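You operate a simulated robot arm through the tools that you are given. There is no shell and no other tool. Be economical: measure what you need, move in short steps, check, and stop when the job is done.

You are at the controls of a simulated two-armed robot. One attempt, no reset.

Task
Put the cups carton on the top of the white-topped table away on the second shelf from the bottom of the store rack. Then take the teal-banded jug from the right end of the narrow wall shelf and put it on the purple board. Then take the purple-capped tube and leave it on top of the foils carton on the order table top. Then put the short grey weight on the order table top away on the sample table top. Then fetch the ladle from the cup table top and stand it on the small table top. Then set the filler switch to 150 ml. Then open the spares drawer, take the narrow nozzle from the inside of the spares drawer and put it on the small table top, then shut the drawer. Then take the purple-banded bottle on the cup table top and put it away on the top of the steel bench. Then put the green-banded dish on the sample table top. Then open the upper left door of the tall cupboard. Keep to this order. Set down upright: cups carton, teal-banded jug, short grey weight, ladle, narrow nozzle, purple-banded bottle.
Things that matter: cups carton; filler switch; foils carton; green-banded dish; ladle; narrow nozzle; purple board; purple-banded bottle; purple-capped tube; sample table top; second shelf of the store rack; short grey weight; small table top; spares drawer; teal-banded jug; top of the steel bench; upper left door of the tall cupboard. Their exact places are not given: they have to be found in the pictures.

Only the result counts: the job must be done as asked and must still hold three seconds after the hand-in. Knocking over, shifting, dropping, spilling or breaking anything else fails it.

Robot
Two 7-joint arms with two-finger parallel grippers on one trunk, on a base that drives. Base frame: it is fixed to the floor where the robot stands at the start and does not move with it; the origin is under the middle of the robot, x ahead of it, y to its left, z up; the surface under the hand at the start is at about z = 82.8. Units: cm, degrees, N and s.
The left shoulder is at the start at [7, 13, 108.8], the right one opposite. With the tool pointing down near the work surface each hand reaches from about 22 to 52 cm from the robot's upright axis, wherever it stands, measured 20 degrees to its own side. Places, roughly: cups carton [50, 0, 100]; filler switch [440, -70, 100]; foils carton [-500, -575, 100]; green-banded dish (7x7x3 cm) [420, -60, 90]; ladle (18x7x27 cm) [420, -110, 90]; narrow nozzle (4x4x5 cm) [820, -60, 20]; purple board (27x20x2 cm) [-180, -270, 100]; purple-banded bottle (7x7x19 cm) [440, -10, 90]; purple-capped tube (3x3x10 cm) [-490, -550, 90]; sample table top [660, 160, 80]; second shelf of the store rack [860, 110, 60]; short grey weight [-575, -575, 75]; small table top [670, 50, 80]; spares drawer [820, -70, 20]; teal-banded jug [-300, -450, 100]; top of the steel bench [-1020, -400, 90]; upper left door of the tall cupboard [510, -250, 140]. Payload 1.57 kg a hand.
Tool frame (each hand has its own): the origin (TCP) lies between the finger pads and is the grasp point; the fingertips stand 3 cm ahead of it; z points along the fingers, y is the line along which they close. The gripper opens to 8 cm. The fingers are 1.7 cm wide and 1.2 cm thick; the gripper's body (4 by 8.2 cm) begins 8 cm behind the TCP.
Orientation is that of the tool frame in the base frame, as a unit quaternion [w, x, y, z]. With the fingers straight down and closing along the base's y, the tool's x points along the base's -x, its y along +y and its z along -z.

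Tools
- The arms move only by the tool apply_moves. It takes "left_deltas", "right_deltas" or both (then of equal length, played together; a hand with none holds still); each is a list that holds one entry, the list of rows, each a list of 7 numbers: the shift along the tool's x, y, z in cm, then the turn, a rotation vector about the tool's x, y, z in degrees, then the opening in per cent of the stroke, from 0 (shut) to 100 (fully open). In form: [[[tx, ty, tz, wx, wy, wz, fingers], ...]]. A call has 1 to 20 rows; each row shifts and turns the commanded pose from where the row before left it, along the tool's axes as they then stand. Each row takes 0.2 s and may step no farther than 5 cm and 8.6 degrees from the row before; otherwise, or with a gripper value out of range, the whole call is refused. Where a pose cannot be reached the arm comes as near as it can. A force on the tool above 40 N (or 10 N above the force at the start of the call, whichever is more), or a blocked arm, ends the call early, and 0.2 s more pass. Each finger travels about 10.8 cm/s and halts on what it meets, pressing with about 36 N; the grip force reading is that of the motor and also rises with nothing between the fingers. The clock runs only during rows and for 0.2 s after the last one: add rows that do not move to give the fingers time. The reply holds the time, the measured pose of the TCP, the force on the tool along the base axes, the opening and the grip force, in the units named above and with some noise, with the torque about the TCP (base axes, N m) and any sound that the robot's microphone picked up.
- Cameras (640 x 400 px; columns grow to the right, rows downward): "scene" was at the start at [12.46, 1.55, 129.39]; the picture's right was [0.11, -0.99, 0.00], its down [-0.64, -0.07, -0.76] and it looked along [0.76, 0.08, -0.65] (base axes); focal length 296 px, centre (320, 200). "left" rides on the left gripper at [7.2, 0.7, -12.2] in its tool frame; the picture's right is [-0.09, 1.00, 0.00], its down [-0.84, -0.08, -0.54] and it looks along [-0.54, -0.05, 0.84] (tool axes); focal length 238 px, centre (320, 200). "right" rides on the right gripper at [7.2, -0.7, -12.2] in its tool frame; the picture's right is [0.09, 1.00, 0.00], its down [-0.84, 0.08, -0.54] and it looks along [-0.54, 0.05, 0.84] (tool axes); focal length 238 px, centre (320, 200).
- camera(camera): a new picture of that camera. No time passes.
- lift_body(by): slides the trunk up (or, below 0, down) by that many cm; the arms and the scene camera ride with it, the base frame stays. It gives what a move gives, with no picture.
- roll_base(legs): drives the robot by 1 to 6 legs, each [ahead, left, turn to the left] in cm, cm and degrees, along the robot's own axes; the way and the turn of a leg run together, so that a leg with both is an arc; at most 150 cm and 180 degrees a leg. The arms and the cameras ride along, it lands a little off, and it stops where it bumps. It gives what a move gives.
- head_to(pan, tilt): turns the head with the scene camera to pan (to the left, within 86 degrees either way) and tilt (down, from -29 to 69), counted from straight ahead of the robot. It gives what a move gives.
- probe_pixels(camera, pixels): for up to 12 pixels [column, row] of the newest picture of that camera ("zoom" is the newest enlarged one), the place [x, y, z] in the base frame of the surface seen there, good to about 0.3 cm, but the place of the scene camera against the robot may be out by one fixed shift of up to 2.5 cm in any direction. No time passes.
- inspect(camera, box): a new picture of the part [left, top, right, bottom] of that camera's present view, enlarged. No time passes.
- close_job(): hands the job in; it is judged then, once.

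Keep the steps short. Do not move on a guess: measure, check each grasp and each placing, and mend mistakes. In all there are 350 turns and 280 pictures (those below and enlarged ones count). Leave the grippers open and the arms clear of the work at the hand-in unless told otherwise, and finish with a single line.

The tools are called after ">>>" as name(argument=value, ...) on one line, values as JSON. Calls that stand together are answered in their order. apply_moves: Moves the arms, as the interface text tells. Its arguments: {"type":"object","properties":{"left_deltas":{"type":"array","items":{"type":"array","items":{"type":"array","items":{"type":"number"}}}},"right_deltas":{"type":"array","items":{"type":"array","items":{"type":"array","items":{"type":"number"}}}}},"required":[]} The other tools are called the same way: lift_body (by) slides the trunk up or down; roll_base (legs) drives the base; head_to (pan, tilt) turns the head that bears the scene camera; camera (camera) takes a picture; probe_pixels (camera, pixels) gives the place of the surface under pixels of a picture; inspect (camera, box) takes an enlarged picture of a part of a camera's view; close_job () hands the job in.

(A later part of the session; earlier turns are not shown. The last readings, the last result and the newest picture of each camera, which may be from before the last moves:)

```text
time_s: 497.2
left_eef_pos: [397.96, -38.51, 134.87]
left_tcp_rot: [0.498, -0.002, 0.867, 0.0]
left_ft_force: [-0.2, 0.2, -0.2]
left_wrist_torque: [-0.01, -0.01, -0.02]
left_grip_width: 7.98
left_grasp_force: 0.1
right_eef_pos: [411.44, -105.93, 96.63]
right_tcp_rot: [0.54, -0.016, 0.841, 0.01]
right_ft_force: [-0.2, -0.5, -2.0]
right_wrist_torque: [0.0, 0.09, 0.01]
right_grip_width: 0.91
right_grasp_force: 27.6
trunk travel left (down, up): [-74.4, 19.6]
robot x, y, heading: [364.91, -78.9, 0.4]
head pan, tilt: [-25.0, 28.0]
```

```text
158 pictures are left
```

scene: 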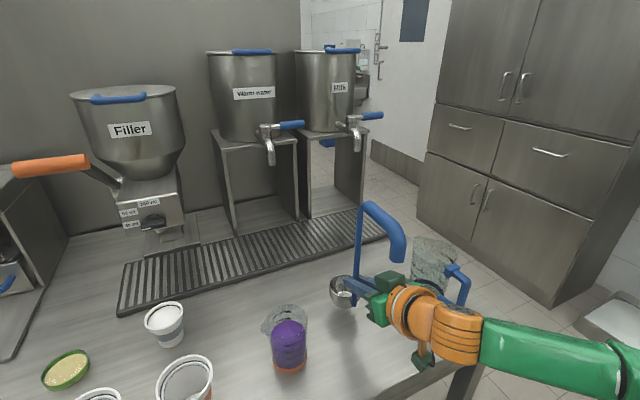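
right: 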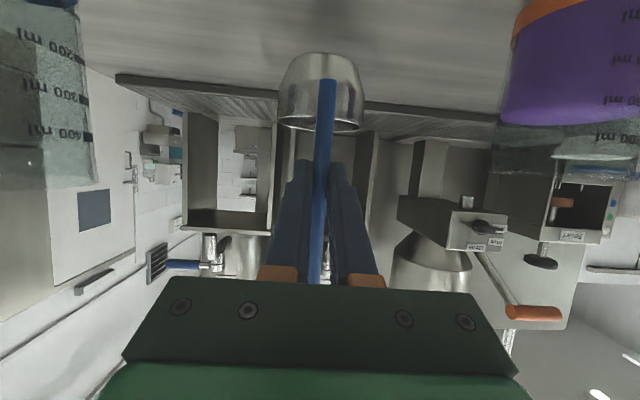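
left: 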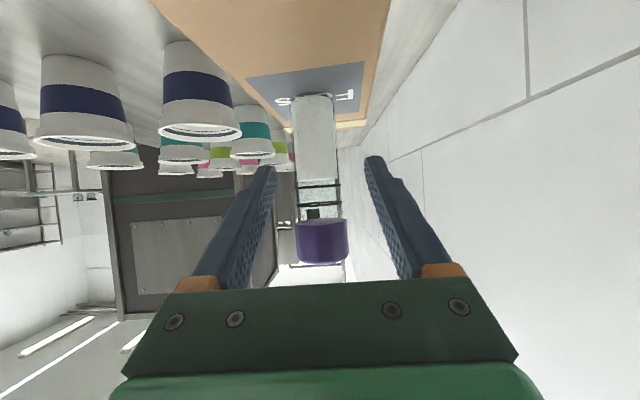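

The ladle is held upright; its bottom is 8.6 cm below the TCP. I lift it clear, back out and take it to the small table's west side.

>>> lift_body(by=14)

>>> roll_base(legs=[[-22, 0, 0], [0, 78, 0], [0, 76, 0], [116, 0, 0], [112, 0, 0]])

>>> head_to(pan=-20, tilt=30)

>>> camera(camera="scene")

>>> camera(camera="right")

```text
time_s: 498.9
left_eef_pos: [397.96, -38.53, 148.92]
left_tcp_rot: [0.498, -0.001, 0.867, 0.0]
left_ft_force: [0.9, 0.4, -0.4]
left_wrist_torque: [0.01, -0.01, -0.02]
left_grip_width: 7.99
left_grasp_force: 0.0
right_eef_pos: [411.46, -105.94, 110.55]
right_tcp_rot: [0.54, -0.016, 0.841, 0.01]
right_ft_force: [0.8, -0.2, -2.2]
right_wrist_torque: [0.02, 0.08, 0.0]
right_grip_width: 0.94
right_grasp_force: 27.4
trunk travel left (down, up): [-88.4, 5.6]
robot x, y, heading: [365.03, -78.89, 0.0]
head pan, tilt: [-25.0, 28.0]
```

```text
time_s: 518.8
left_eef_pos: [606.47, 108.62, 149.07]
left_tcp_rot: [0.499, 0.008, 0.866, -0.006]
left_ft_force: [-0.1, 0.5, -0.5]
left_wrist_torque: [-0.01, 0.0, 0.03]
left_grip_width: 8.02
left_grasp_force: 0.1
right_eef_pos: [618.47, 40.97, 110.63]
right_tcp_rot: [0.541, -0.006, 0.841, 0.003]
right_ft_force: [-0.7, 0.3, -2.0]
right_wrist_torque: [-0.01, 0.08, 0.04]
right_grip_width: 0.93
right_grasp_force: 27.4
trunk travel left (down, up): [-88.4, 5.6]
robot x, y, heading: [572.72, 69.01, -1.6]
head pan, tilt: [-25.0, 28.0]
```

```text
time_s: 519.4
left_eef_pos: [606.49, 108.73, 148.94]
left_tcp_rot: [0.498, 0.008, 0.867, -0.006]
left_ft_force: [0.6, 0.3, 0.6]
left_wrist_torque: [0.01, 0.02, 0.02]
left_grip_width: 8.02
left_grasp_force: 0.0
right_eef_pos: [618.61, 40.93, 110.56]
right_tcp_rot: [0.541, -0.007, 0.841, 0.004]
right_ft_force: [-0.4, 0.2, -2.4]
right_wrist_torque: [-0.01, 0.05, 0.01]
right_grip_width: 0.92
right_grasp_force: 27.9
trunk travel left (down, up): [-88.4, 5.6]
robot x, y, heading: [572.79, 68.71, -1.3]
head pan, tilt: [-20.0, 30.0]
```

```text
157 pictures are left
```

scene: 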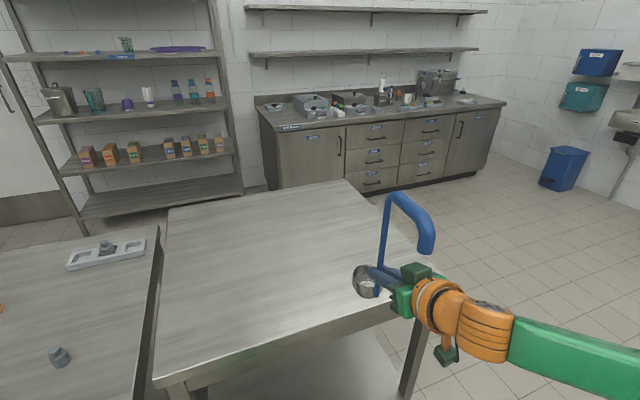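

```text
156 pictures are left
```

right: 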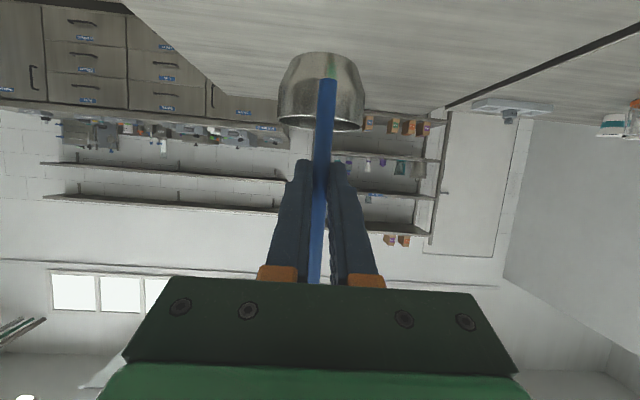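

I move over the table, then lower.

>>> roll_base(legs=[[22, 0, 1.3]])

>>> lift_body(by=-16)

>>> camera(camera="scene")

>>> lift_body(by=-0.7)

>>> lift_body(by=-0.3)

```text
time_s: 521.1
left_eef_pos: [627.12, 109.2, 149.09]
left_tcp_rot: [0.5, -0.002, 0.866, 0.0]
left_ft_force: [-0.1, 0.9, -0.2]
left_wrist_torque: [0.04, 0.0, 0.02]
left_grip_width: 8.0
left_grasp_force: 0.0
right_eef_pos: [640.52, 41.68, 110.78]
right_tcp_rot: [0.542, -0.016, 0.84, 0.01]
right_ft_force: [0.1, -0.5, -2.5]
right_wrist_torque: [0.0, 0.09, -0.01]
right_grip_width: 0.92
right_grasp_force: 27.9
trunk travel left (down, up): [-88.4, 5.6]
robot x, y, heading: [594.62, 68.98, -0.1]
head pan, tilt: [-20.0, 30.0]
```

```text
time_s: 523.0
left_eef_pos: [627.69, 109.09, 132.99]
left_tcp_rot: [0.499, -0.002, 0.867, 0.0]
left_ft_force: [0.0, -0.1, 0.4]
left_wrist_torque: [0.01, 0.02, 0.01]
left_grip_width: 8.01
left_grasp_force: 0.0
right_eef_pos: [640.93, 41.67, 94.6]
right_tcp_rot: [0.54, -0.016, 0.841, 0.01]
right_ft_force: [0.7, -0.2, -1.6]
right_wrist_torque: [0.03, 0.09, 0.0]
right_grip_width: 0.94
right_grasp_force: 28.1
trunk travel left (down, up): [-72.4, 21.6]
robot x, y, heading: [594.42, 68.56, -0.3]
head pan, tilt: [-20.0, 30.0]
```

```text
155 pictures are left
```

scene: 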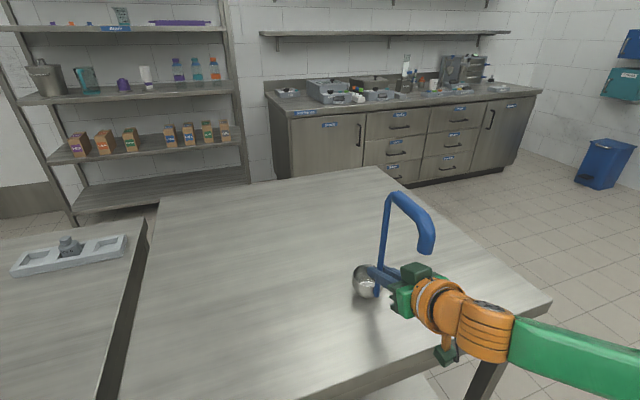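

```text
time_s: 523.5
left_eef_pos: [627.58, 109.2, 132.28]
left_tcp_rot: [0.498, -0.002, 0.867, 0.0]
left_ft_force: [-0.5, 1.1, 0.1]
left_wrist_torque: [-0.02, -0.02, 0.01]
left_grip_width: 8.0
left_grasp_force: 0.1
right_eef_pos: [641.01, 41.85, 93.73]
right_tcp_rot: [0.54, -0.016, 0.842, 0.01]
right_ft_force: [-0.6, 0.2, -2.6]
right_wrist_torque: [0.0, 0.08, 0.05]
right_grip_width: 0.91
right_grasp_force: 28.1
trunk travel left (down, up): [-71.7, 22.3]
robot x, y, heading: [594.22, 68.63, -0.2]
head pan, tilt: [-20.0, 30.0]
```

```text
time_s: 524.0
left_eef_pos: [627.38, 109.26, 132.05]
left_tcp_rot: [0.499, -0.002, 0.867, 0.0]
left_ft_force: [1.0, -0.5, -0.1]
left_wrist_torque: [-0.02, -0.01, 0.02]
left_grip_width: 7.98
left_grasp_force: 0.1
right_eef_pos: [641.02, 41.73, 93.75]
right_tcp_rot: [0.542, -0.015, 0.84, 0.009]
right_ft_force: [1.3, 0.1, 4.2]
right_wrist_torque: [0.03, -0.49, -0.03]
right_grip_width: 0.91
right_grasp_force: 27.4
trunk travel left (down, up): [-71.4, 22.6]
robot x, y, heading: [594.48, 68.56, -0.4]
head pan, tilt: [-20.0, 30.0]
```

>>> lift_body(by=-0.2)

>>> apply_moves(right_deltas=[[[0, 0, 0, 0, 0, 0, 14], [0, 0, 0, 0, 0, 0, 18], [0, 0, 0, 0, 0, 0, 25], [0, 0, 0, 0, 0, 0, 45], [0, 0, 0, 0, 0, 0, 75], [0, 0, 0, 0, 0, 0, 75]]])

>>> camera(camera="scene")

>>> camera(camera="right")

```text
time_s: 524.5
left_eef_pos: [627.34, 109.29, 131.81]
left_tcp_rot: [0.501, -0.002, 0.866, -0.001]
left_ft_force: [-0.3, -0.3, 0.1]
left_wrist_torque: [0.0, 0.02, -0.01]
left_grip_width: 8.02
left_grasp_force: 0.2
right_eef_pos: [640.79, 41.82, 93.63]
right_tcp_rot: [0.543, -0.016, 0.84, 0.009]
right_ft_force: [4.6, -3.2, 15.1]
right_wrist_torque: [0.05, -0.77, -0.06]
right_grip_width: 0.93
right_grasp_force: 27.5
trunk travel left (down, up): [-71.2, 22.8]
robot x, y, heading: [594.79, 68.91, -0.3]
head pan, tilt: [-20.0, 30.0]
```

```text
time_s: 526.0
left_eef_pos: [627.53, 109.25, 131.76]
left_tcp_rot: [0.5, -0.001, 0.866, -0.001]
left_ft_force: [0.1, -0.1, 0.9]
left_wrist_torque: [0.0, -0.01, 0.0]
left_grip_width: 7.99
left_grasp_force: 0.2
right_eef_pos: [640.98, 41.81, 93.35]
right_tcp_rot: [0.54, -0.015, 0.841, 0.009]
right_ft_force: [-0.2, 0.1, 0.5]
right_wrist_torque: [0.0, 0.0, 0.0]
right_grip_width: 6.0
right_grasp_force: 0.0
trunk travel left (down, up): [-71.2, 22.8]
robot x, y, heading: [594.22, 69.07, -0.1]
head pan, tilt: [-20.0, 30.0]
```

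```text
154 pictures are left
```

scene: 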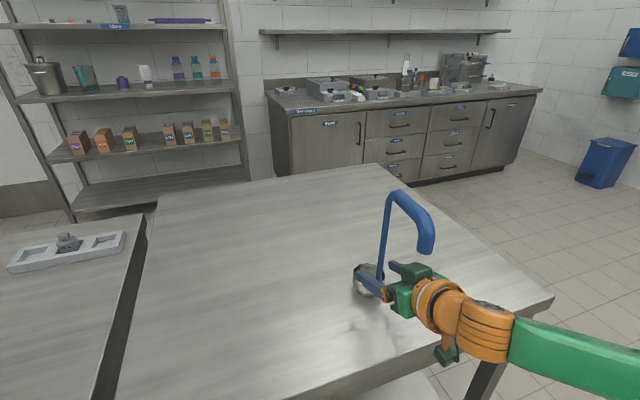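

```text
153 pictures are left
```

right: 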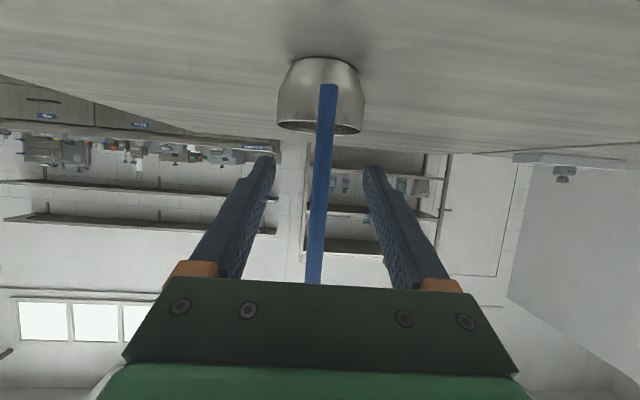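

The ladle stands on its bowl. I back straight out beneath the hook.

>>> roll_base(legs=[[-26, 0, 0]])

>>> camera(camera="scene")

```text
time_s: 527.8
left_eef_pos: [601.83, 109.29, 131.71]
left_tcp_rot: [0.499, -0.001, 0.867, -0.001]
left_ft_force: [1.0, 0.4, 0.3]
left_wrist_torque: [0.0, 0.04, 0.02]
left_grip_width: 7.99
left_grasp_force: 0.0
right_eef_pos: [615.13, 41.67, 93.34]
right_tcp_rot: [0.539, -0.016, 0.842, 0.009]
right_ft_force: [0.4, 0.2, -0.3]
right_wrist_torque: [0.0, 0.03, 0.02]
right_grip_width: 6.01
right_grasp_force: 0.1
trunk travel left (down, up): [-71.2, 22.8]
robot x, y, heading: [568.49, 68.75, 0.1]
head pan, tilt: [-20.0, 30.0]
```

```text
152 pictures are left
```

scene: 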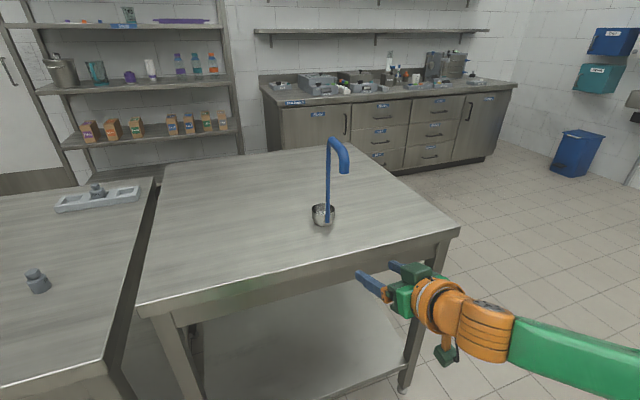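

The ladle is placed. Next the filler switch: I return to the lane in front of the cup table.

>>> lift_body(by=18)

>>> roll_base(legs=[[-112, 3, 0], [-111, 3, 0], [0, -65, 0], [0, -60, 0]])

>>> head_to(pan=-5, tilt=22)

>>> camera(camera="scene")

>>> camera(camera="right")

```text
time_s: 529.8
left_eef_pos: [601.58, 109.18, 149.72]
left_tcp_rot: [0.499, -0.001, 0.867, 0.0]
left_ft_force: [-0.2, -0.2, -1.0]
left_wrist_torque: [0.01, 0.01, 0.01]
left_grip_width: 8.01
left_grasp_force: 0.1
right_eef_pos: [615.05, 41.67, 111.32]
right_tcp_rot: [0.54, -0.015, 0.841, 0.009]
right_ft_force: [0.4, 0.3, 0.4]
right_wrist_torque: [0.0, 0.02, -0.01]
right_grip_width: 6.02
right_grasp_force: 0.0
trunk travel left (down, up): [-89.2, 4.8]
robot x, y, heading: [568.54, 69.14, 0.1]
head pan, tilt: [-20.0, 30.0]
```

```text
time_s: 546.8
left_eef_pos: [382.14, -9.17, 149.72]
left_tcp_rot: [0.5, 0.001, 0.866, -0.002]
left_ft_force: [-0.1, 0.4, -0.1]
left_wrist_torque: [-0.01, 0.01, -0.03]
left_grip_width: 7.98
left_grasp_force: 0.0
right_eef_pos: [395.31, -76.8, 111.53]
right_tcp_rot: [0.54, -0.014, 0.841, 0.007]
right_ft_force: [-0.2, 0.3, -0.1]
right_wrist_torque: [0.03, -0.02, -0.04]
right_grip_width: 6.0
right_grasp_force: 0.1
trunk travel left (down, up): [-89.2, 4.8]
robot x, y, heading: [349.27, -50.01, -0.2]
head pan, tilt: [-20.0, 30.0]
```

```text
time_s: 547.6
left_eef_pos: [382.19, -9.38, 149.63]
left_tcp_rot: [0.499, 0.001, 0.867, -0.002]
left_ft_force: [-1.3, 0.1, -0.4]
left_wrist_torque: [-0.03, 0.05, 0.02]
left_grip_width: 8.01
left_grasp_force: 0.1
right_eef_pos: [395.31, -76.79, 111.32]
right_tcp_rot: [0.54, -0.012, 0.841, 0.007]
right_ft_force: [0.2, 0.7, 0.2]
right_wrist_torque: [0.0, -0.01, -0.01]
right_grip_width: 6.01
right_grasp_force: 0.0
trunk travel left (down, up): [-89.2, 4.8]
robot x, y, heading: [348.76, -50.2, -0.3]
head pan, tilt: [-5.0, 22.0]
```

```text
151 pictures are left
```

scene: 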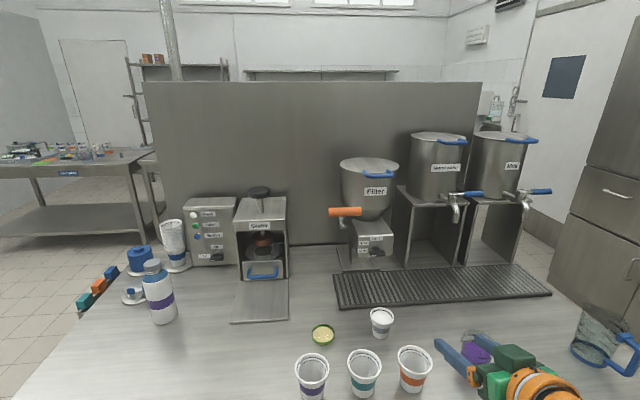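

```text
150 pictures are left
```

right: 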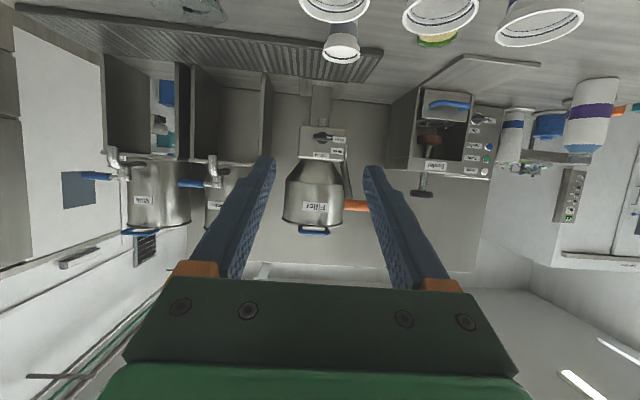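

>>> inspect(camera="scene", box=[325, 210, 425, 280])

>>> inspect(camera="right", box=[280, 110, 380, 180])

>>> probe_pixels(camera="right", pixels=[[322, 138], [316, 138], [328, 139], [336, 152], [340, 140], [305, 145], [345, 155], [320, 155], [342, 50], [437, 40]])

```text
5.71 times, centred on (375, 245) of scene
```

zoom: 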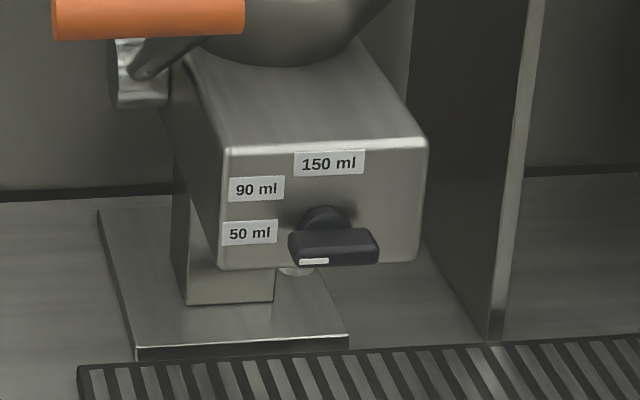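

```text
5.71 times, centred on (330, 145) of right
```

zoom: 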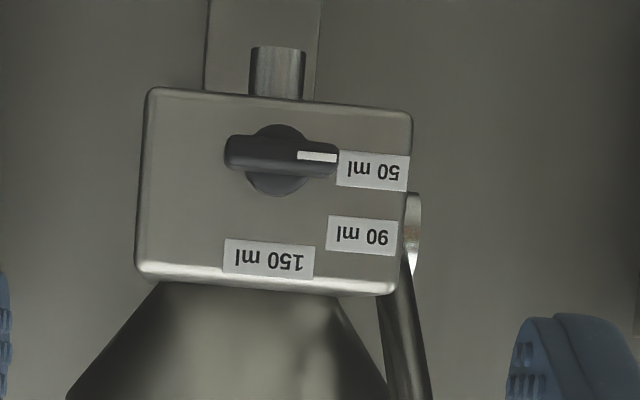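

```text
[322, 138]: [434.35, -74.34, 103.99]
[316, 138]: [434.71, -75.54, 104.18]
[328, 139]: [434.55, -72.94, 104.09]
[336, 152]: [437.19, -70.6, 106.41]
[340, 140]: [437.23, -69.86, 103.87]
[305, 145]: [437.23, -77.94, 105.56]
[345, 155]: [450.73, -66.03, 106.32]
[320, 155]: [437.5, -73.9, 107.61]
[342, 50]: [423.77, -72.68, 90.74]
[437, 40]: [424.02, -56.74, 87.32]
```

The switch bar is horizontal with its white mark at 50 ml (left); 150 ml is at the top, so the left end must go up, a quarter turn clockwise as I see it. I probe the lever and the hopper around it before pushing with closed fingertips.

>>> probe_pixels(camera="right", pixels=[[355, 206], [365, 205], [345, 206], [348, 190], [313, 170], [290, 210], [322, 132], [322, 144], [314, 137], [330, 138]])

>>> probe_pixels(camera="scene", pixels=[[345, 211], [332, 212], [358, 211], [380, 318], [322, 334], [373, 248]])

```text
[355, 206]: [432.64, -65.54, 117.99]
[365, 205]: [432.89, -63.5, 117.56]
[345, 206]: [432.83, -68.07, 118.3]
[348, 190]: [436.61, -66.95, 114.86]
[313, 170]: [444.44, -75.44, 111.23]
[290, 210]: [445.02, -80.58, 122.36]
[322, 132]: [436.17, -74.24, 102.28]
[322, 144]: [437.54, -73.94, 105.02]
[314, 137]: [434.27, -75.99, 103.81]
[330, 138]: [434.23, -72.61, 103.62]
```

```text
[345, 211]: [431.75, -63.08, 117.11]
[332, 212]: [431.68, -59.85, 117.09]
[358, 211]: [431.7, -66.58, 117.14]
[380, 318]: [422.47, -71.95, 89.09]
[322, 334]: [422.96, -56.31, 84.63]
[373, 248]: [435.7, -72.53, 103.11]
```

I close the right fingers, raise the hand relative to the shoulder for better reach, and bring the base in.

>>> apply_moves(right_deltas=[[[-3, 0, -1.4, 0, 0, 0, 30], [-3, 0, -1.4, 0, 0, 0, 0], [-3, 0, -1.4, 0, 0, 0, 0], [0, 0, 0, 0, 0, 0, 0]]])

>>> lift_body(by=-19)

>>> roll_base(legs=[[10, 4.9, 0.3], [12, 0, 0]])

>>> camera(camera="right")

```text
time_s: 548.6
left_eef_pos: [382.19, -9.43, 149.71]
left_tcp_rot: [0.498, 0.0, 0.867, -0.001]
left_ft_force: [0.0, -0.1, 0.8]
left_wrist_torque: [0.02, -0.01, -0.02]
left_grip_width: 8.01
left_grasp_force: 0.1
right_eef_pos: [395.13, -76.86, 121.38]
right_tcp_rot: [0.54, -0.013, 0.842, 0.008]
right_ft_force: [-0.2, 1.3, -0.1]
right_wrist_torque: [-0.01, 0.02, 0.01]
right_grip_width: 0.01
right_grasp_force: 21.1
trunk travel left (down, up): [-89.2, 4.8]
robot x, y, heading: [349.29, -49.69, -0.3]
head pan, tilt: [-5.0, 22.0]
```

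```text
time_s: 550.6
left_eef_pos: [382.18, -9.46, 130.78]
left_tcp_rot: [0.499, 0.001, 0.866, -0.002]
left_ft_force: [0.1, -0.5, 0.0]
left_wrist_torque: [0.02, -0.01, 0.0]
left_grip_width: 8.04
left_grasp_force: 0.1
right_eef_pos: [395.3, -76.85, 102.3]
right_tcp_rot: [0.54, -0.014, 0.842, 0.009]
right_ft_force: [0.5, 0.2, -0.1]
right_wrist_torque: [0.01, -0.01, 0.02]
right_grip_width: 0.0
right_grasp_force: 21.1
trunk travel left (down, up): [-70.2, 23.8]
robot x, y, heading: [348.74, -50.13, -0.4]
head pan, tilt: [-5.0, 22.0]
```

```text
time_s: 552.7
left_eef_pos: [403.57, -4.21, 130.85]
left_tcp_rot: [0.5, -0.003, 0.866, 0.0]
left_ft_force: [-0.4, -0.5, -0.2]
left_wrist_torque: [-0.01, -0.02, -0.04]
left_grip_width: 7.99
left_grasp_force: 0.1
right_eef_pos: [417.43, -71.54, 102.34]
right_tcp_rot: [0.54, -0.018, 0.841, 0.011]
right_ft_force: [0.0, -0.4, 0.0]
right_wrist_torque: [0.0, -0.02, 0.0]
right_grip_width: 0.0
right_grasp_force: 21.2
trunk travel left (down, up): [-70.2, 23.8]
robot x, y, heading: [370.91, -44.87, 0.2]
head pan, tilt: [-5.0, 22.0]
```

```text
147 pictures are left
```

right: 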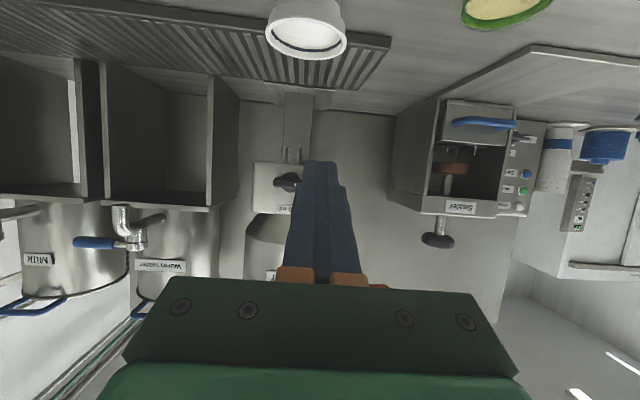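

>>> probe_pixels(camera="right", pixels=[[287, 182], [278, 182], [296, 184], [287, 176], [287, 188], [262, 200], [310, 165]])

>>> inspect(camera="right", box=[245, 150, 345, 220])

```text
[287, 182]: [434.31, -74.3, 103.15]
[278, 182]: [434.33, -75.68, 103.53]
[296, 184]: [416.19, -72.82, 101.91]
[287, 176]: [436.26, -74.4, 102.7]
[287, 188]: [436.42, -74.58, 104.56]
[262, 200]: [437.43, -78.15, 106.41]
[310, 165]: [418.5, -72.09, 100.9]
```

```text
5.71 times, centred on (295, 185) of right
```

zoom: 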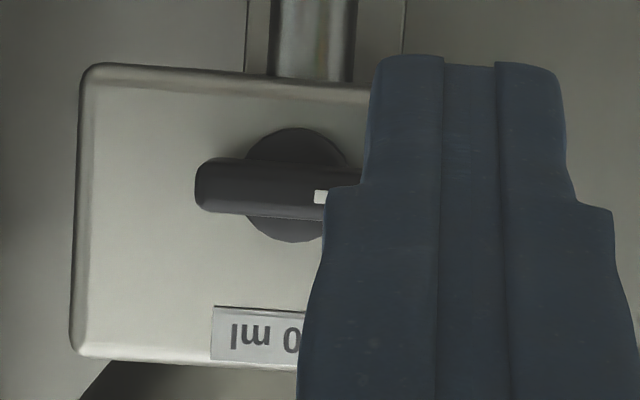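

I bring the closed fingertips below and just at the left end of the switch bar.

>>> apply_moves(right_deltas=[[[-1.53, -0.29, 3.64, 0, 0, 0, 0], [-1.53, -0.29, 3.64, 0, 0, 0, 0], [-1.53, -0.29, 3.64, 0, 0, 0, 0], [-1.2, -0.29, 2.9, 0, 0, 0, 0], [0, 0, 0, 0, 0, 0, 0]]])

>>> camera(camera="right")

>>> inspect(camera="scene", box=[320, 200, 440, 290])

```text
time_s: 553.9
left_eef_pos: [403.67, -4.34, 130.91]
left_tcp_rot: [0.499, -0.003, 0.866, 0.001]
left_ft_force: [-0.8, -0.4, 0.3]
left_wrist_torque: [0.01, -0.01, -0.02]
left_grip_width: 7.99
left_grasp_force: 0.1
right_eef_pos: [432.39, -72.0, 101.82]
right_tcp_rot: [0.541, -0.017, 0.841, 0.009]
right_ft_force: [0.6, -0.2, 0.0]
right_wrist_torque: [-0.03, -0.02, -0.02]
right_grip_width: 0.03
right_grasp_force: 21.8
trunk travel left (down, up): [-70.2, 23.8]
robot x, y, heading: [370.73, -45.03, 0.1]
head pan, tilt: [-5.0, 22.0]
```

```text
145 pictures are left
```

right: 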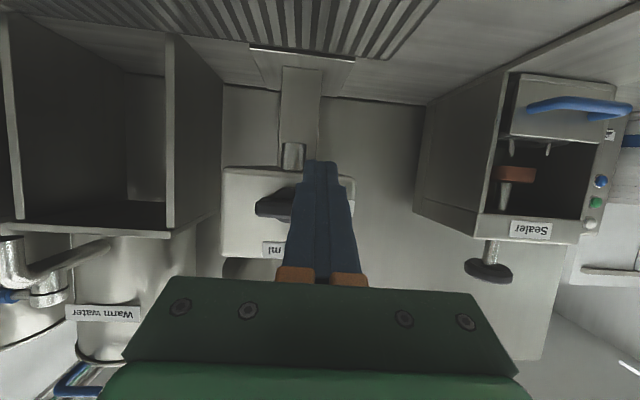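

```text
4.44 times, centred on (380, 245) of scene
```

zoom: 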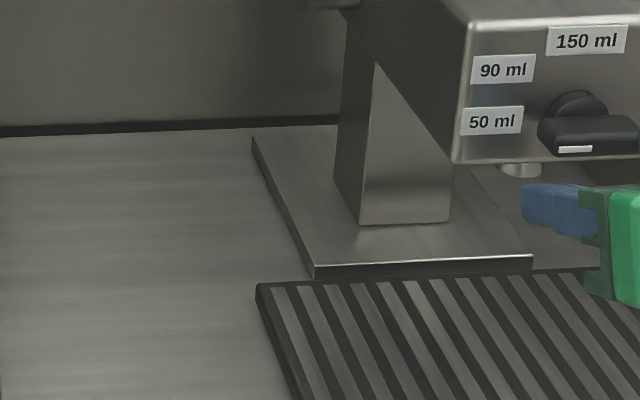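

The tips are below the left end of the bar. I go 0.8 cm further in and start pushing up.

>>> apply_moves(right_deltas=[[[-0.33, -0.03, 0.73, 0, 0, 0, 0], [-0.45, 0, -0.21, 0, 0, 0, 0], [-0.45, 0, -0.21, 0, 0, 0, 0], [-0.45, 0, -0.21, 0, 0, 0, 0], [0, 0, 0, 0, 0, 0, 0]]])

>>> inspect(camera="right", box=[220, 140, 380, 260])

>>> inspect(camera="scene", box=[340, 210, 440, 280])

```text
time_s: 555.1
left_eef_pos: [403.75, -4.17, 130.69]
left_tcp_rot: [0.5, -0.003, 0.866, 0.0]
left_ft_force: [-0.4, -0.4, 0.2]
left_wrist_torque: [0.01, -0.01, 0.03]
left_grip_width: 8.01
left_grasp_force: 0.2
right_eef_pos: [433.31, -71.93, 103.29]
right_tcp_rot: [0.54, -0.017, 0.841, 0.01]
right_ft_force: [-3.0, 3.2, -4.7]
right_wrist_torque: [0.06, 0.05, 0.0]
right_grip_width: 0.0
right_grasp_force: 20.8
trunk travel left (down, up): [-70.2, 23.8]
robot x, y, heading: [371.02, -44.78, 0.3]
head pan, tilt: [-5.0, 22.0]
```

```text
3.33 times, centred on (300, 200) of right
```

zoom: 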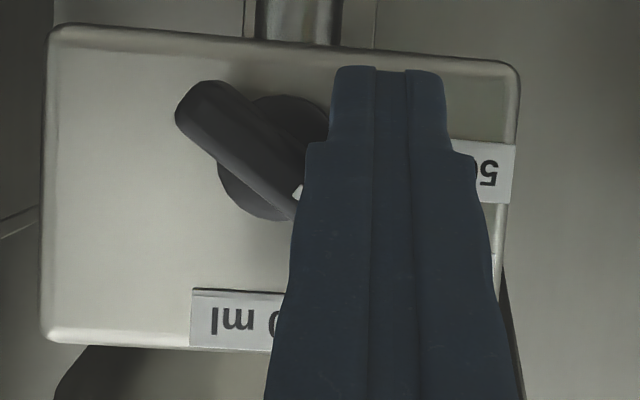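

```text
5.71 times, centred on (390, 245) of scene
```

zoom: 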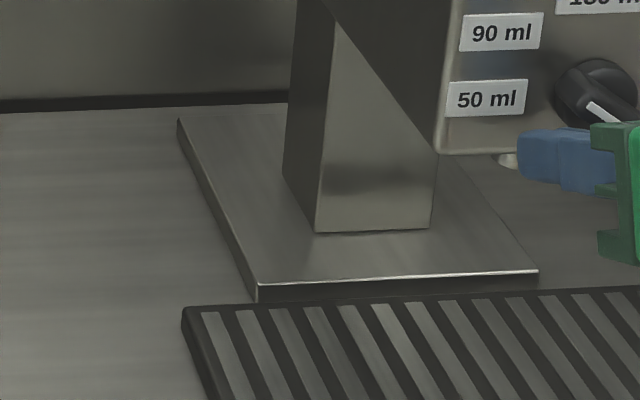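

It is turning, already near 45°. I continue up 0.9 cm.

>>> apply_moves(right_deltas=[[[-0.4, 0, -0.19, 0, 0, 0, 0], [-0.4, 0, -0.19, 0, 0, 0, 0], [0, 0, 0, 0, 0, 0, 0]]])

>>> inspect(camera="right", box=[220, 140, 380, 260])

```text
time_s: 555.9
left_eef_pos: [403.84, -4.34, 130.77]
left_tcp_rot: [0.499, -0.003, 0.866, 0.0]
left_ft_force: [-0.1, 1.1, 0.4]
left_wrist_torque: [0.02, 0.01, 0.01]
left_grip_width: 7.99
left_grasp_force: 0.0
right_eef_pos: [433.39, -72.2, 104.21]
right_tcp_rot: [0.541, -0.016, 0.841, 0.01]
right_ft_force: [0.0, 0.4, 1.1]
right_wrist_torque: [0.03, -0.04, -0.04]
right_grip_width: 0.0
right_grasp_force: 21.4
trunk travel left (down, up): [-70.2, 23.8]
robot x, y, heading: [370.95, -45.06, 0.0]
head pan, tilt: [-5.0, 22.0]
```

```text
3.33 times, centred on (300, 200) of right
```

zoom: 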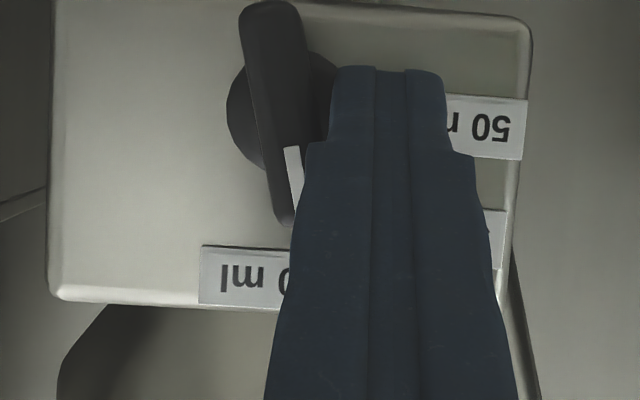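

Nearly upright now. I nudge it the last bit to the right.

>>> apply_moves(right_deltas=[[[0, -0.4, 0, 0, 0, 0, 0], [0, 0, 0, 0, 0, 0, 0]]])

>>> inspect(camera="right", box=[220, 140, 380, 260])

```text
time_s: 556.5
left_eef_pos: [403.71, -3.99, 130.74]
left_tcp_rot: [0.498, -0.003, 0.867, -0.001]
left_ft_force: [-0.4, 0.0, -0.7]
left_wrist_torque: [0.03, -0.01, 0.01]
left_grip_width: 8.0
left_grasp_force: 0.0
right_eef_pos: [433.23, -72.39, 104.32]
right_tcp_rot: [0.54, -0.018, 0.841, 0.01]
right_ft_force: [-1.3, 4.7, 0.1]
right_wrist_torque: [-0.01, 0.0, 0.06]
right_grip_width: 0.0
right_grasp_force: 21.3
trunk travel left (down, up): [-70.2, 23.8]
robot x, y, heading: [371.22, -44.66, 0.2]
head pan, tilt: [-5.0, 22.0]
```

```text
3.33 times, centred on (300, 200) of right
```

zoom: 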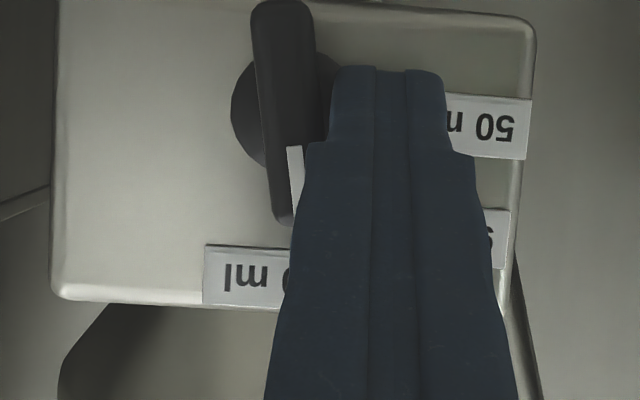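

The bar looks vertical. I move off to the left and back, then check.

>>> apply_moves(right_deltas=[[[0, 1.0, 0, 0, 0, 0, 0], [1.66, 0, -3.64, 0, 0, 0, 0], [1.66, 0, -3.64, 0, 0, 0, 0], [1.66, 0, -3.64, 0, 0, 0, 0], [0, 0, 0, 0, 0, 0, 0]]])

>>> inspect(camera="right", box=[240, 130, 340, 220])

>>> inspect(camera="scene", box=[350, 200, 450, 270])

```text
time_s: 557.7
left_eef_pos: [403.77, -4.36, 130.76]
left_tcp_rot: [0.498, -0.003, 0.867, 0.0]
left_ft_force: [0.0, -0.4, -0.1]
left_wrist_torque: [0.0, -0.02, 0.02]
left_grip_width: 8.0
left_grasp_force: 0.0
right_eef_pos: [421.24, -71.95, 104.15]
right_tcp_rot: [0.539, -0.016, 0.842, 0.009]
right_ft_force: [-1.2, -0.1, 0.0]
right_wrist_torque: [0.0, 0.01, -0.01]
right_grip_width: 0.0
right_grasp_force: 21.1
trunk travel left (down, up): [-70.2, 23.8]
robot x, y, heading: [371.38, -45.13, 0.3]
head pan, tilt: [-5.0, 22.0]
```

```text
4.44 times, centred on (290, 175) of right
```

zoom: 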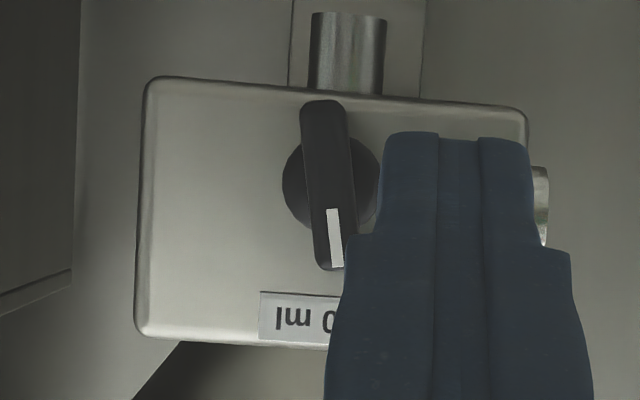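

```text
5.71 times, centred on (400, 235) of scene
```

zoom: 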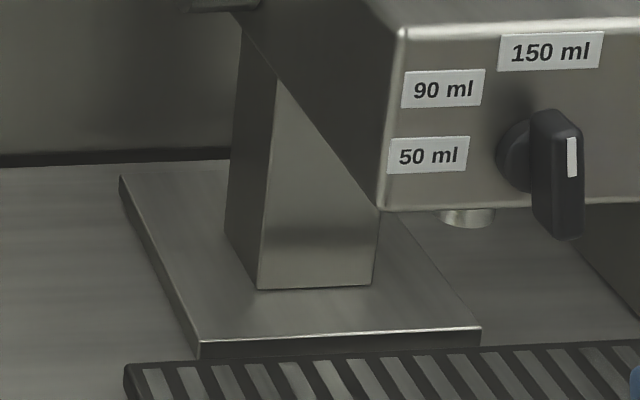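

It is a few degrees short of straight up. I go in again and nudge a little further to the right.

>>> apply_moves(right_deltas=[[[-1.66, 0, 3.64, 0, 0, 0, 0], [-1.66, 0, 3.64, 0, 0, 0, 0], [-1.66, 0, 3.64, 0, 0, 0, 0], [0, -0.6, 0, 0, 0, 0, 0], [0, -0.5, 0, 0, 0, 0, 0], [0, -0.2, 0, 0, 0, 0, 0], [0, -0.15, 0, 0, 0, 0, 0], [0, 0, 0, 0, 0, 0, 0]]])

>>> inspect(camera="right", box=[220, 140, 380, 260])

```text
time_s: 559.5
left_eef_pos: [403.8, -3.81, 130.47]
left_tcp_rot: [0.499, -0.004, 0.867, -0.001]
left_ft_force: [-0.7, 0.0, 0.0]
left_wrist_torque: [0.03, 0.01, -0.03]
left_grip_width: 7.99
left_grasp_force: 0.1
right_eef_pos: [433.48, -72.51, 104.35]
right_tcp_rot: [0.54, -0.018, 0.842, 0.008]
right_ft_force: [2.5, 9.1, 2.5]
right_wrist_torque: [-0.01, -0.04, 0.12]
right_grip_width: 0.01
right_grasp_force: 21.4
trunk travel left (down, up): [-70.2, 23.8]
robot x, y, heading: [370.83, -44.84, 0.3]
head pan, tilt: [-5.0, 22.0]
```

```text
3.33 times, centred on (300, 200) of right
```

zoom: 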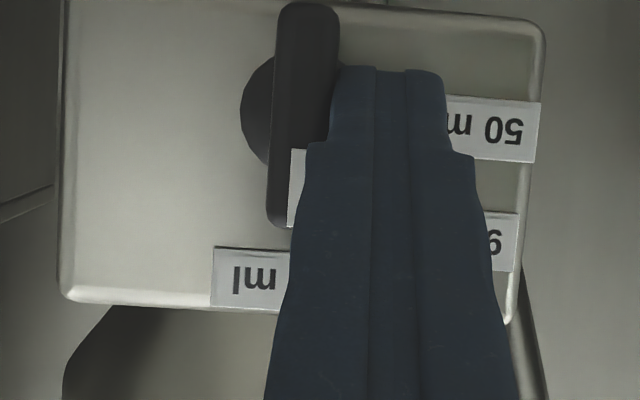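

>>> apply_moves(right_deltas=[[[0, 1.2, 0, 0, 0, 0, 0], [1.66, 0.3, -3.64, 0, 0, 0, 0], [1.66, 0.3, -3.64, 0, 0, 0, 0], [1.66, 0.3, -3.64, 0, 0, 0, 0], [1.66, 0.3, -3.64, 0, 0, 0, 0], [0, 0, 0, 0, 0, 0, 0]]])

>>> inspect(camera="right", box=[240, 130, 340, 220])

>>> inspect(camera="scene", box=[350, 200, 450, 270])

```text
time_s: 560.9
left_eef_pos: [403.81, -4.2, 130.75]
left_tcp_rot: [0.498, -0.003, 0.867, 0.0]
left_ft_force: [-0.1, 1.2, 0.0]
left_wrist_torque: [-0.01, 0.01, -0.01]
left_grip_width: 8.02
left_grasp_force: 0.1
right_eef_pos: [417.35, -71.32, 104.31]
right_tcp_rot: [0.539, -0.017, 0.842, 0.01]
right_ft_force: [-0.2, -0.7, -0.3]
right_wrist_torque: [0.01, 0.01, 0.02]
right_grip_width: 0.0
right_grasp_force: 21.6
trunk travel left (down, up): [-70.2, 23.8]
robot x, y, heading: [370.67, -44.87, 0.2]
head pan, tilt: [-5.0, 22.0]
```

```text
4.44 times, centred on (290, 175) of right
```

zoom: 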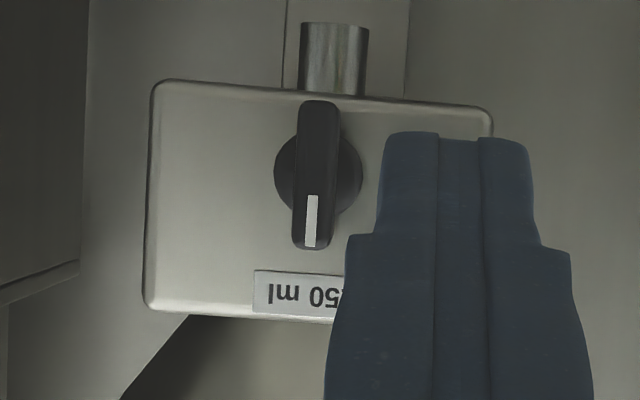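

```text
5.71 times, centred on (400, 235) of scene
```

zoom: 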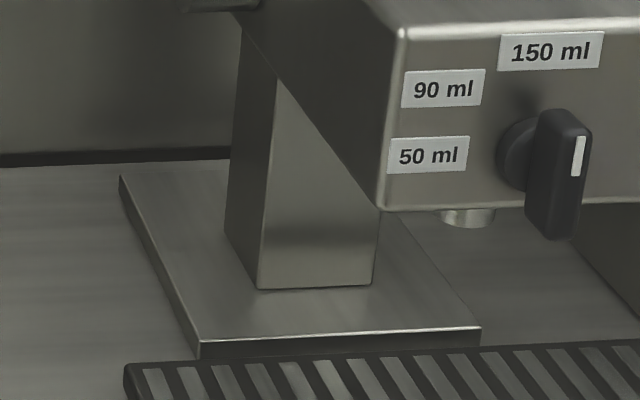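

The switch mark points straight up to 150 ml. I back off and look for the spares drawer at the far counter, going by the south corridor.

>>> lift_body(by=20)

>>> roll_base(legs=[[-23, 0, 0], [0, -72, 0], [0, -72, 0], [115, 0, 0], [115, 0, 0], [115, 0, 0]])

>>> head_to(pan=30, tilt=22)

>>> camera(camera="scene")

```text
time_s: 563.0
left_eef_pos: [403.82, -4.34, 150.76]
left_tcp_rot: [0.499, -0.002, 0.866, 0.0]
left_ft_force: [0.0, -0.3, 0.0]
left_wrist_torque: [0.03, 0.03, 0.01]
left_grip_width: 8.0
left_grasp_force: 0.1
right_eef_pos: [417.26, -71.33, 124.37]
right_tcp_rot: [0.54, -0.017, 0.842, 0.01]
right_ft_force: [0.2, -0.3, 0.3]
right_wrist_torque: [-0.02, 0.03, -0.03]
right_grip_width: 0.02
right_grasp_force: 21.2
trunk travel left (down, up): [-90.2, 3.8]
robot x, y, heading: [370.99, -45.12, 0.2]
head pan, tilt: [-5.0, 22.0]
```

```text
time_s: 588.5
left_eef_pos: [729.38, -150.76, 150.73]
left_tcp_rot: [0.499, -0.008, 0.866, 0.003]
left_ft_force: [-1.4, 1.8, -0.6]
left_wrist_torque: [0.02, 0.01, 0.0]
left_grip_width: 8.02
left_grasp_force: 0.0
right_eef_pos: [743.56, -217.46, 124.34]
right_tcp_rot: [0.541, -0.022, 0.841, 0.014]
right_ft_force: [0.6, -0.5, 0.0]
right_wrist_torque: [0.03, -0.01, 0.01]
right_grip_width: 0.01
right_grasp_force: 21.2
trunk travel left (down, up): [-90.2, 3.8]
robot x, y, heading: [696.7, -191.7, 1.1]
head pan, tilt: [-5.0, 22.0]
```

```text
time_s: 589.5
left_eef_pos: [729.51, -150.64, 150.81]
left_tcp_rot: [0.499, -0.007, 0.866, 0.003]
left_ft_force: [-0.1, -0.4, -0.1]
left_wrist_torque: [0.01, -0.01, -0.01]
left_grip_width: 8.0
left_grasp_force: 0.0
right_eef_pos: [743.67, -217.58, 124.39]
right_tcp_rot: [0.541, -0.021, 0.841, 0.013]
right_ft_force: [0.0, -0.3, 0.2]
right_wrist_torque: [-0.02, 0.03, 0.01]
right_grip_width: 0.02
right_grasp_force: 21.4
trunk travel left (down, up): [-90.2, 3.8]
robot x, y, heading: [696.8, -191.6, 1.1]
head pan, tilt: [30.0, 22.0]
```

```text
134 pictures are left
```

scene: 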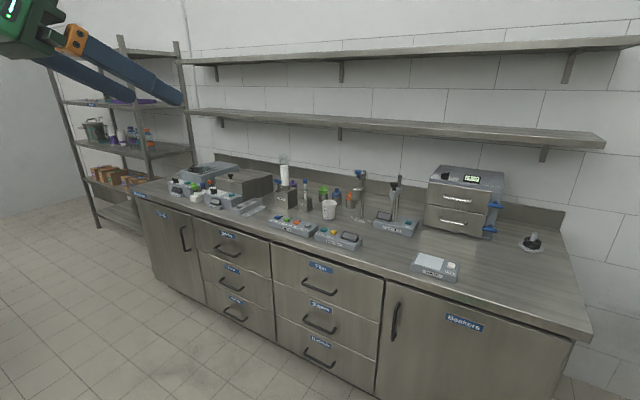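

>>> inspect(camera="scene", box=[190, 215, 390, 375])

>>> probe_pixels(camera="scene", pixels=[[234, 313], [319, 358], [232, 293], [275, 340], [222, 300], [245, 318], [318, 325], [230, 270], [272, 300]])

```text
2.50 times, centred on (290, 295) of scene
```

zoom: 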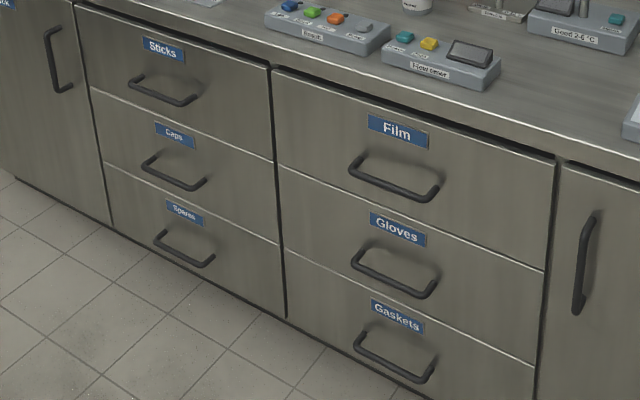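

```text
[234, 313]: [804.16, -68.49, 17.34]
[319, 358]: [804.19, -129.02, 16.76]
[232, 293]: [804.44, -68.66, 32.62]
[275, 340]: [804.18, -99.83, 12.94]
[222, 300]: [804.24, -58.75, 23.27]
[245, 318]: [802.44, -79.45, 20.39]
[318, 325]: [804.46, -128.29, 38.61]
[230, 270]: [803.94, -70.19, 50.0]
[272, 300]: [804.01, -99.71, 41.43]
```

The Spares drawer is the bottom one of the left column. Its handle bar is at y -60…-79, z≈22, x≈801. I turn the right hand to point down with open fingers, drive in front of it and lower the trunk.

>>> apply_moves(right_deltas=[[[0, 0, 0, 0, 8.2, 0, 100], [0, 0, 0, 0, 8.2, 0, 100], [0, 0, 0, 0, 8.2, 0, 100], [0, 0, 0, 0, 8.2, 0, 100], [0, 0, 0, 0, 8.2, 0, 100], [0, 0, 0, 0, 8.2, 0, 100], [0, 0, 0, 0, 8.2, 0, 100], [0, 0, 0, 0, 8.0, 0, 100], [0, 0, 0, 0, 0, 0, 100]]])

>>> roll_base(legs=[[47, 0, -1.1], [0, 73, 0], [0, 71, 0]])

>>> lift_body(by=-40)

>>> lift_body(by=-40)

>>> camera(camera="right")

```text
time_s: 591.5
left_eef_pos: [729.49, -150.54, 150.67]
left_tcp_rot: [0.499, -0.008, 0.866, 0.003]
left_ft_force: [-0.7, 0.3, 0.0]
left_wrist_torque: [0.01, 0.01, 0.0]
left_grip_width: 8.0
left_grasp_force: 0.1
right_eef_pos: [740.85, -217.12, 123.06]
right_tcp_rot: [0.0, -0.025, 1.0, 0.0]
right_ft_force: [0.3, -0.5, -0.1]
right_wrist_torque: [0.03, 0.0, -0.03]
right_grip_width: 8.01
right_grasp_force: 0.0
right hand out of reach, approached as far as the arm can: row 7, 8
trunk travel left (down, up): [-90.2, 3.8]
robot x, y, heading: [696.9, -191.69, 0.7]
head pan, tilt: [30.0, 22.0]
```

```text
time_s: 601.4
left_eef_pos: [777.95, -7.7, 150.79]
left_tcp_rot: [0.499, 0.002, 0.866, -0.002]
left_ft_force: [-0.4, -1.0, 0.7]
left_wrist_torque: [0.02, -0.02, 0.02]
left_grip_width: 8.0
left_grasp_force: 0.0
right_eef_pos: [788.0, -74.35, 123.0]
right_tcp_rot: [0.001, -0.014, 1.0, 0.0]
right_ft_force: [-0.4, -0.4, -0.4]
right_wrist_torque: [0.01, 0.01, 0.01]
right_grip_width: 8.02
right_grasp_force: 0.0
trunk travel left (down, up): [-90.2, 3.8]
robot x, y, heading: [744.78, -48.1, -0.5]
head pan, tilt: [30.0, 22.0]
```

```text
time_s: 605.2
left_eef_pos: [777.81, -7.47, 110.74]
left_tcp_rot: [0.5, 0.003, 0.866, -0.004]
left_ft_force: [0.2, -0.1, 0.9]
left_wrist_torque: [0.01, 0.02, -0.01]
left_grip_width: 8.01
left_grasp_force: 0.0
right_eef_pos: [787.93, -74.21, 83.0]
right_tcp_rot: [0.0, -0.014, 1.0, -0.001]
right_ft_force: [0.0, 0.6, -0.3]
right_wrist_torque: [-0.01, 0.01, -0.01]
right_grip_width: 7.98
right_grasp_force: 0.1
trunk travel left (down, up): [-50.2, 43.8]
robot x, y, heading: [744.45, -47.77, -0.2]
head pan, tilt: [30.0, 22.0]
```

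```text
time_s: 609.1
left_eef_pos: [777.9, -7.57, 70.72]
left_tcp_rot: [0.499, 0.002, 0.867, -0.003]
left_ft_force: [-0.3, -0.2, 0.0]
left_wrist_torque: [0.02, -0.04, 0.03]
left_grip_width: 7.99
left_grasp_force: 0.0
right_eef_pos: [788.04, -74.17, 42.96]
right_tcp_rot: [0.001, -0.015, 1.0, -0.001]
right_ft_force: [-0.5, 0.4, -0.6]
right_wrist_torque: [-0.01, -0.02, 0.02]
right_grip_width: 8.01
right_grasp_force: 0.1
trunk travel left (down, up): [-10.2, 83.8]
robot x, y, heading: [744.82, -47.54, -0.2]
head pan, tilt: [30.0, 22.0]
```

```text
132 pictures are left
```

right: 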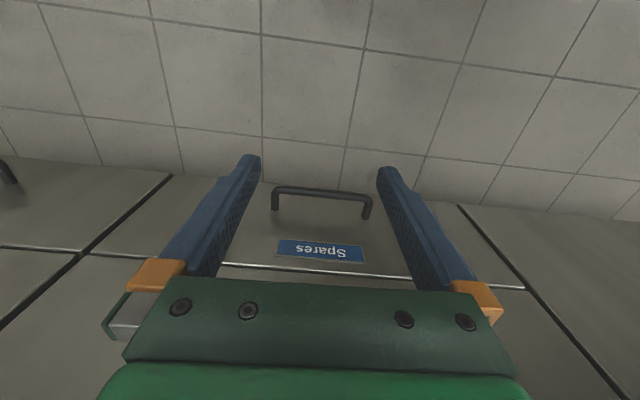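

>>> probe_pixels(camera="right", pixels=[[320, 192], [280, 190], [362, 200], [275, 205], [367, 212], [320, 220], [320, 260]])

```text
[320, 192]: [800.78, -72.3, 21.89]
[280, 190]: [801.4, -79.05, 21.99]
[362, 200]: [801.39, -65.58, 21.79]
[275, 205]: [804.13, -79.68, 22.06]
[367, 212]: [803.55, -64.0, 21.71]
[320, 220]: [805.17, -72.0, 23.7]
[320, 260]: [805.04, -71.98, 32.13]
```

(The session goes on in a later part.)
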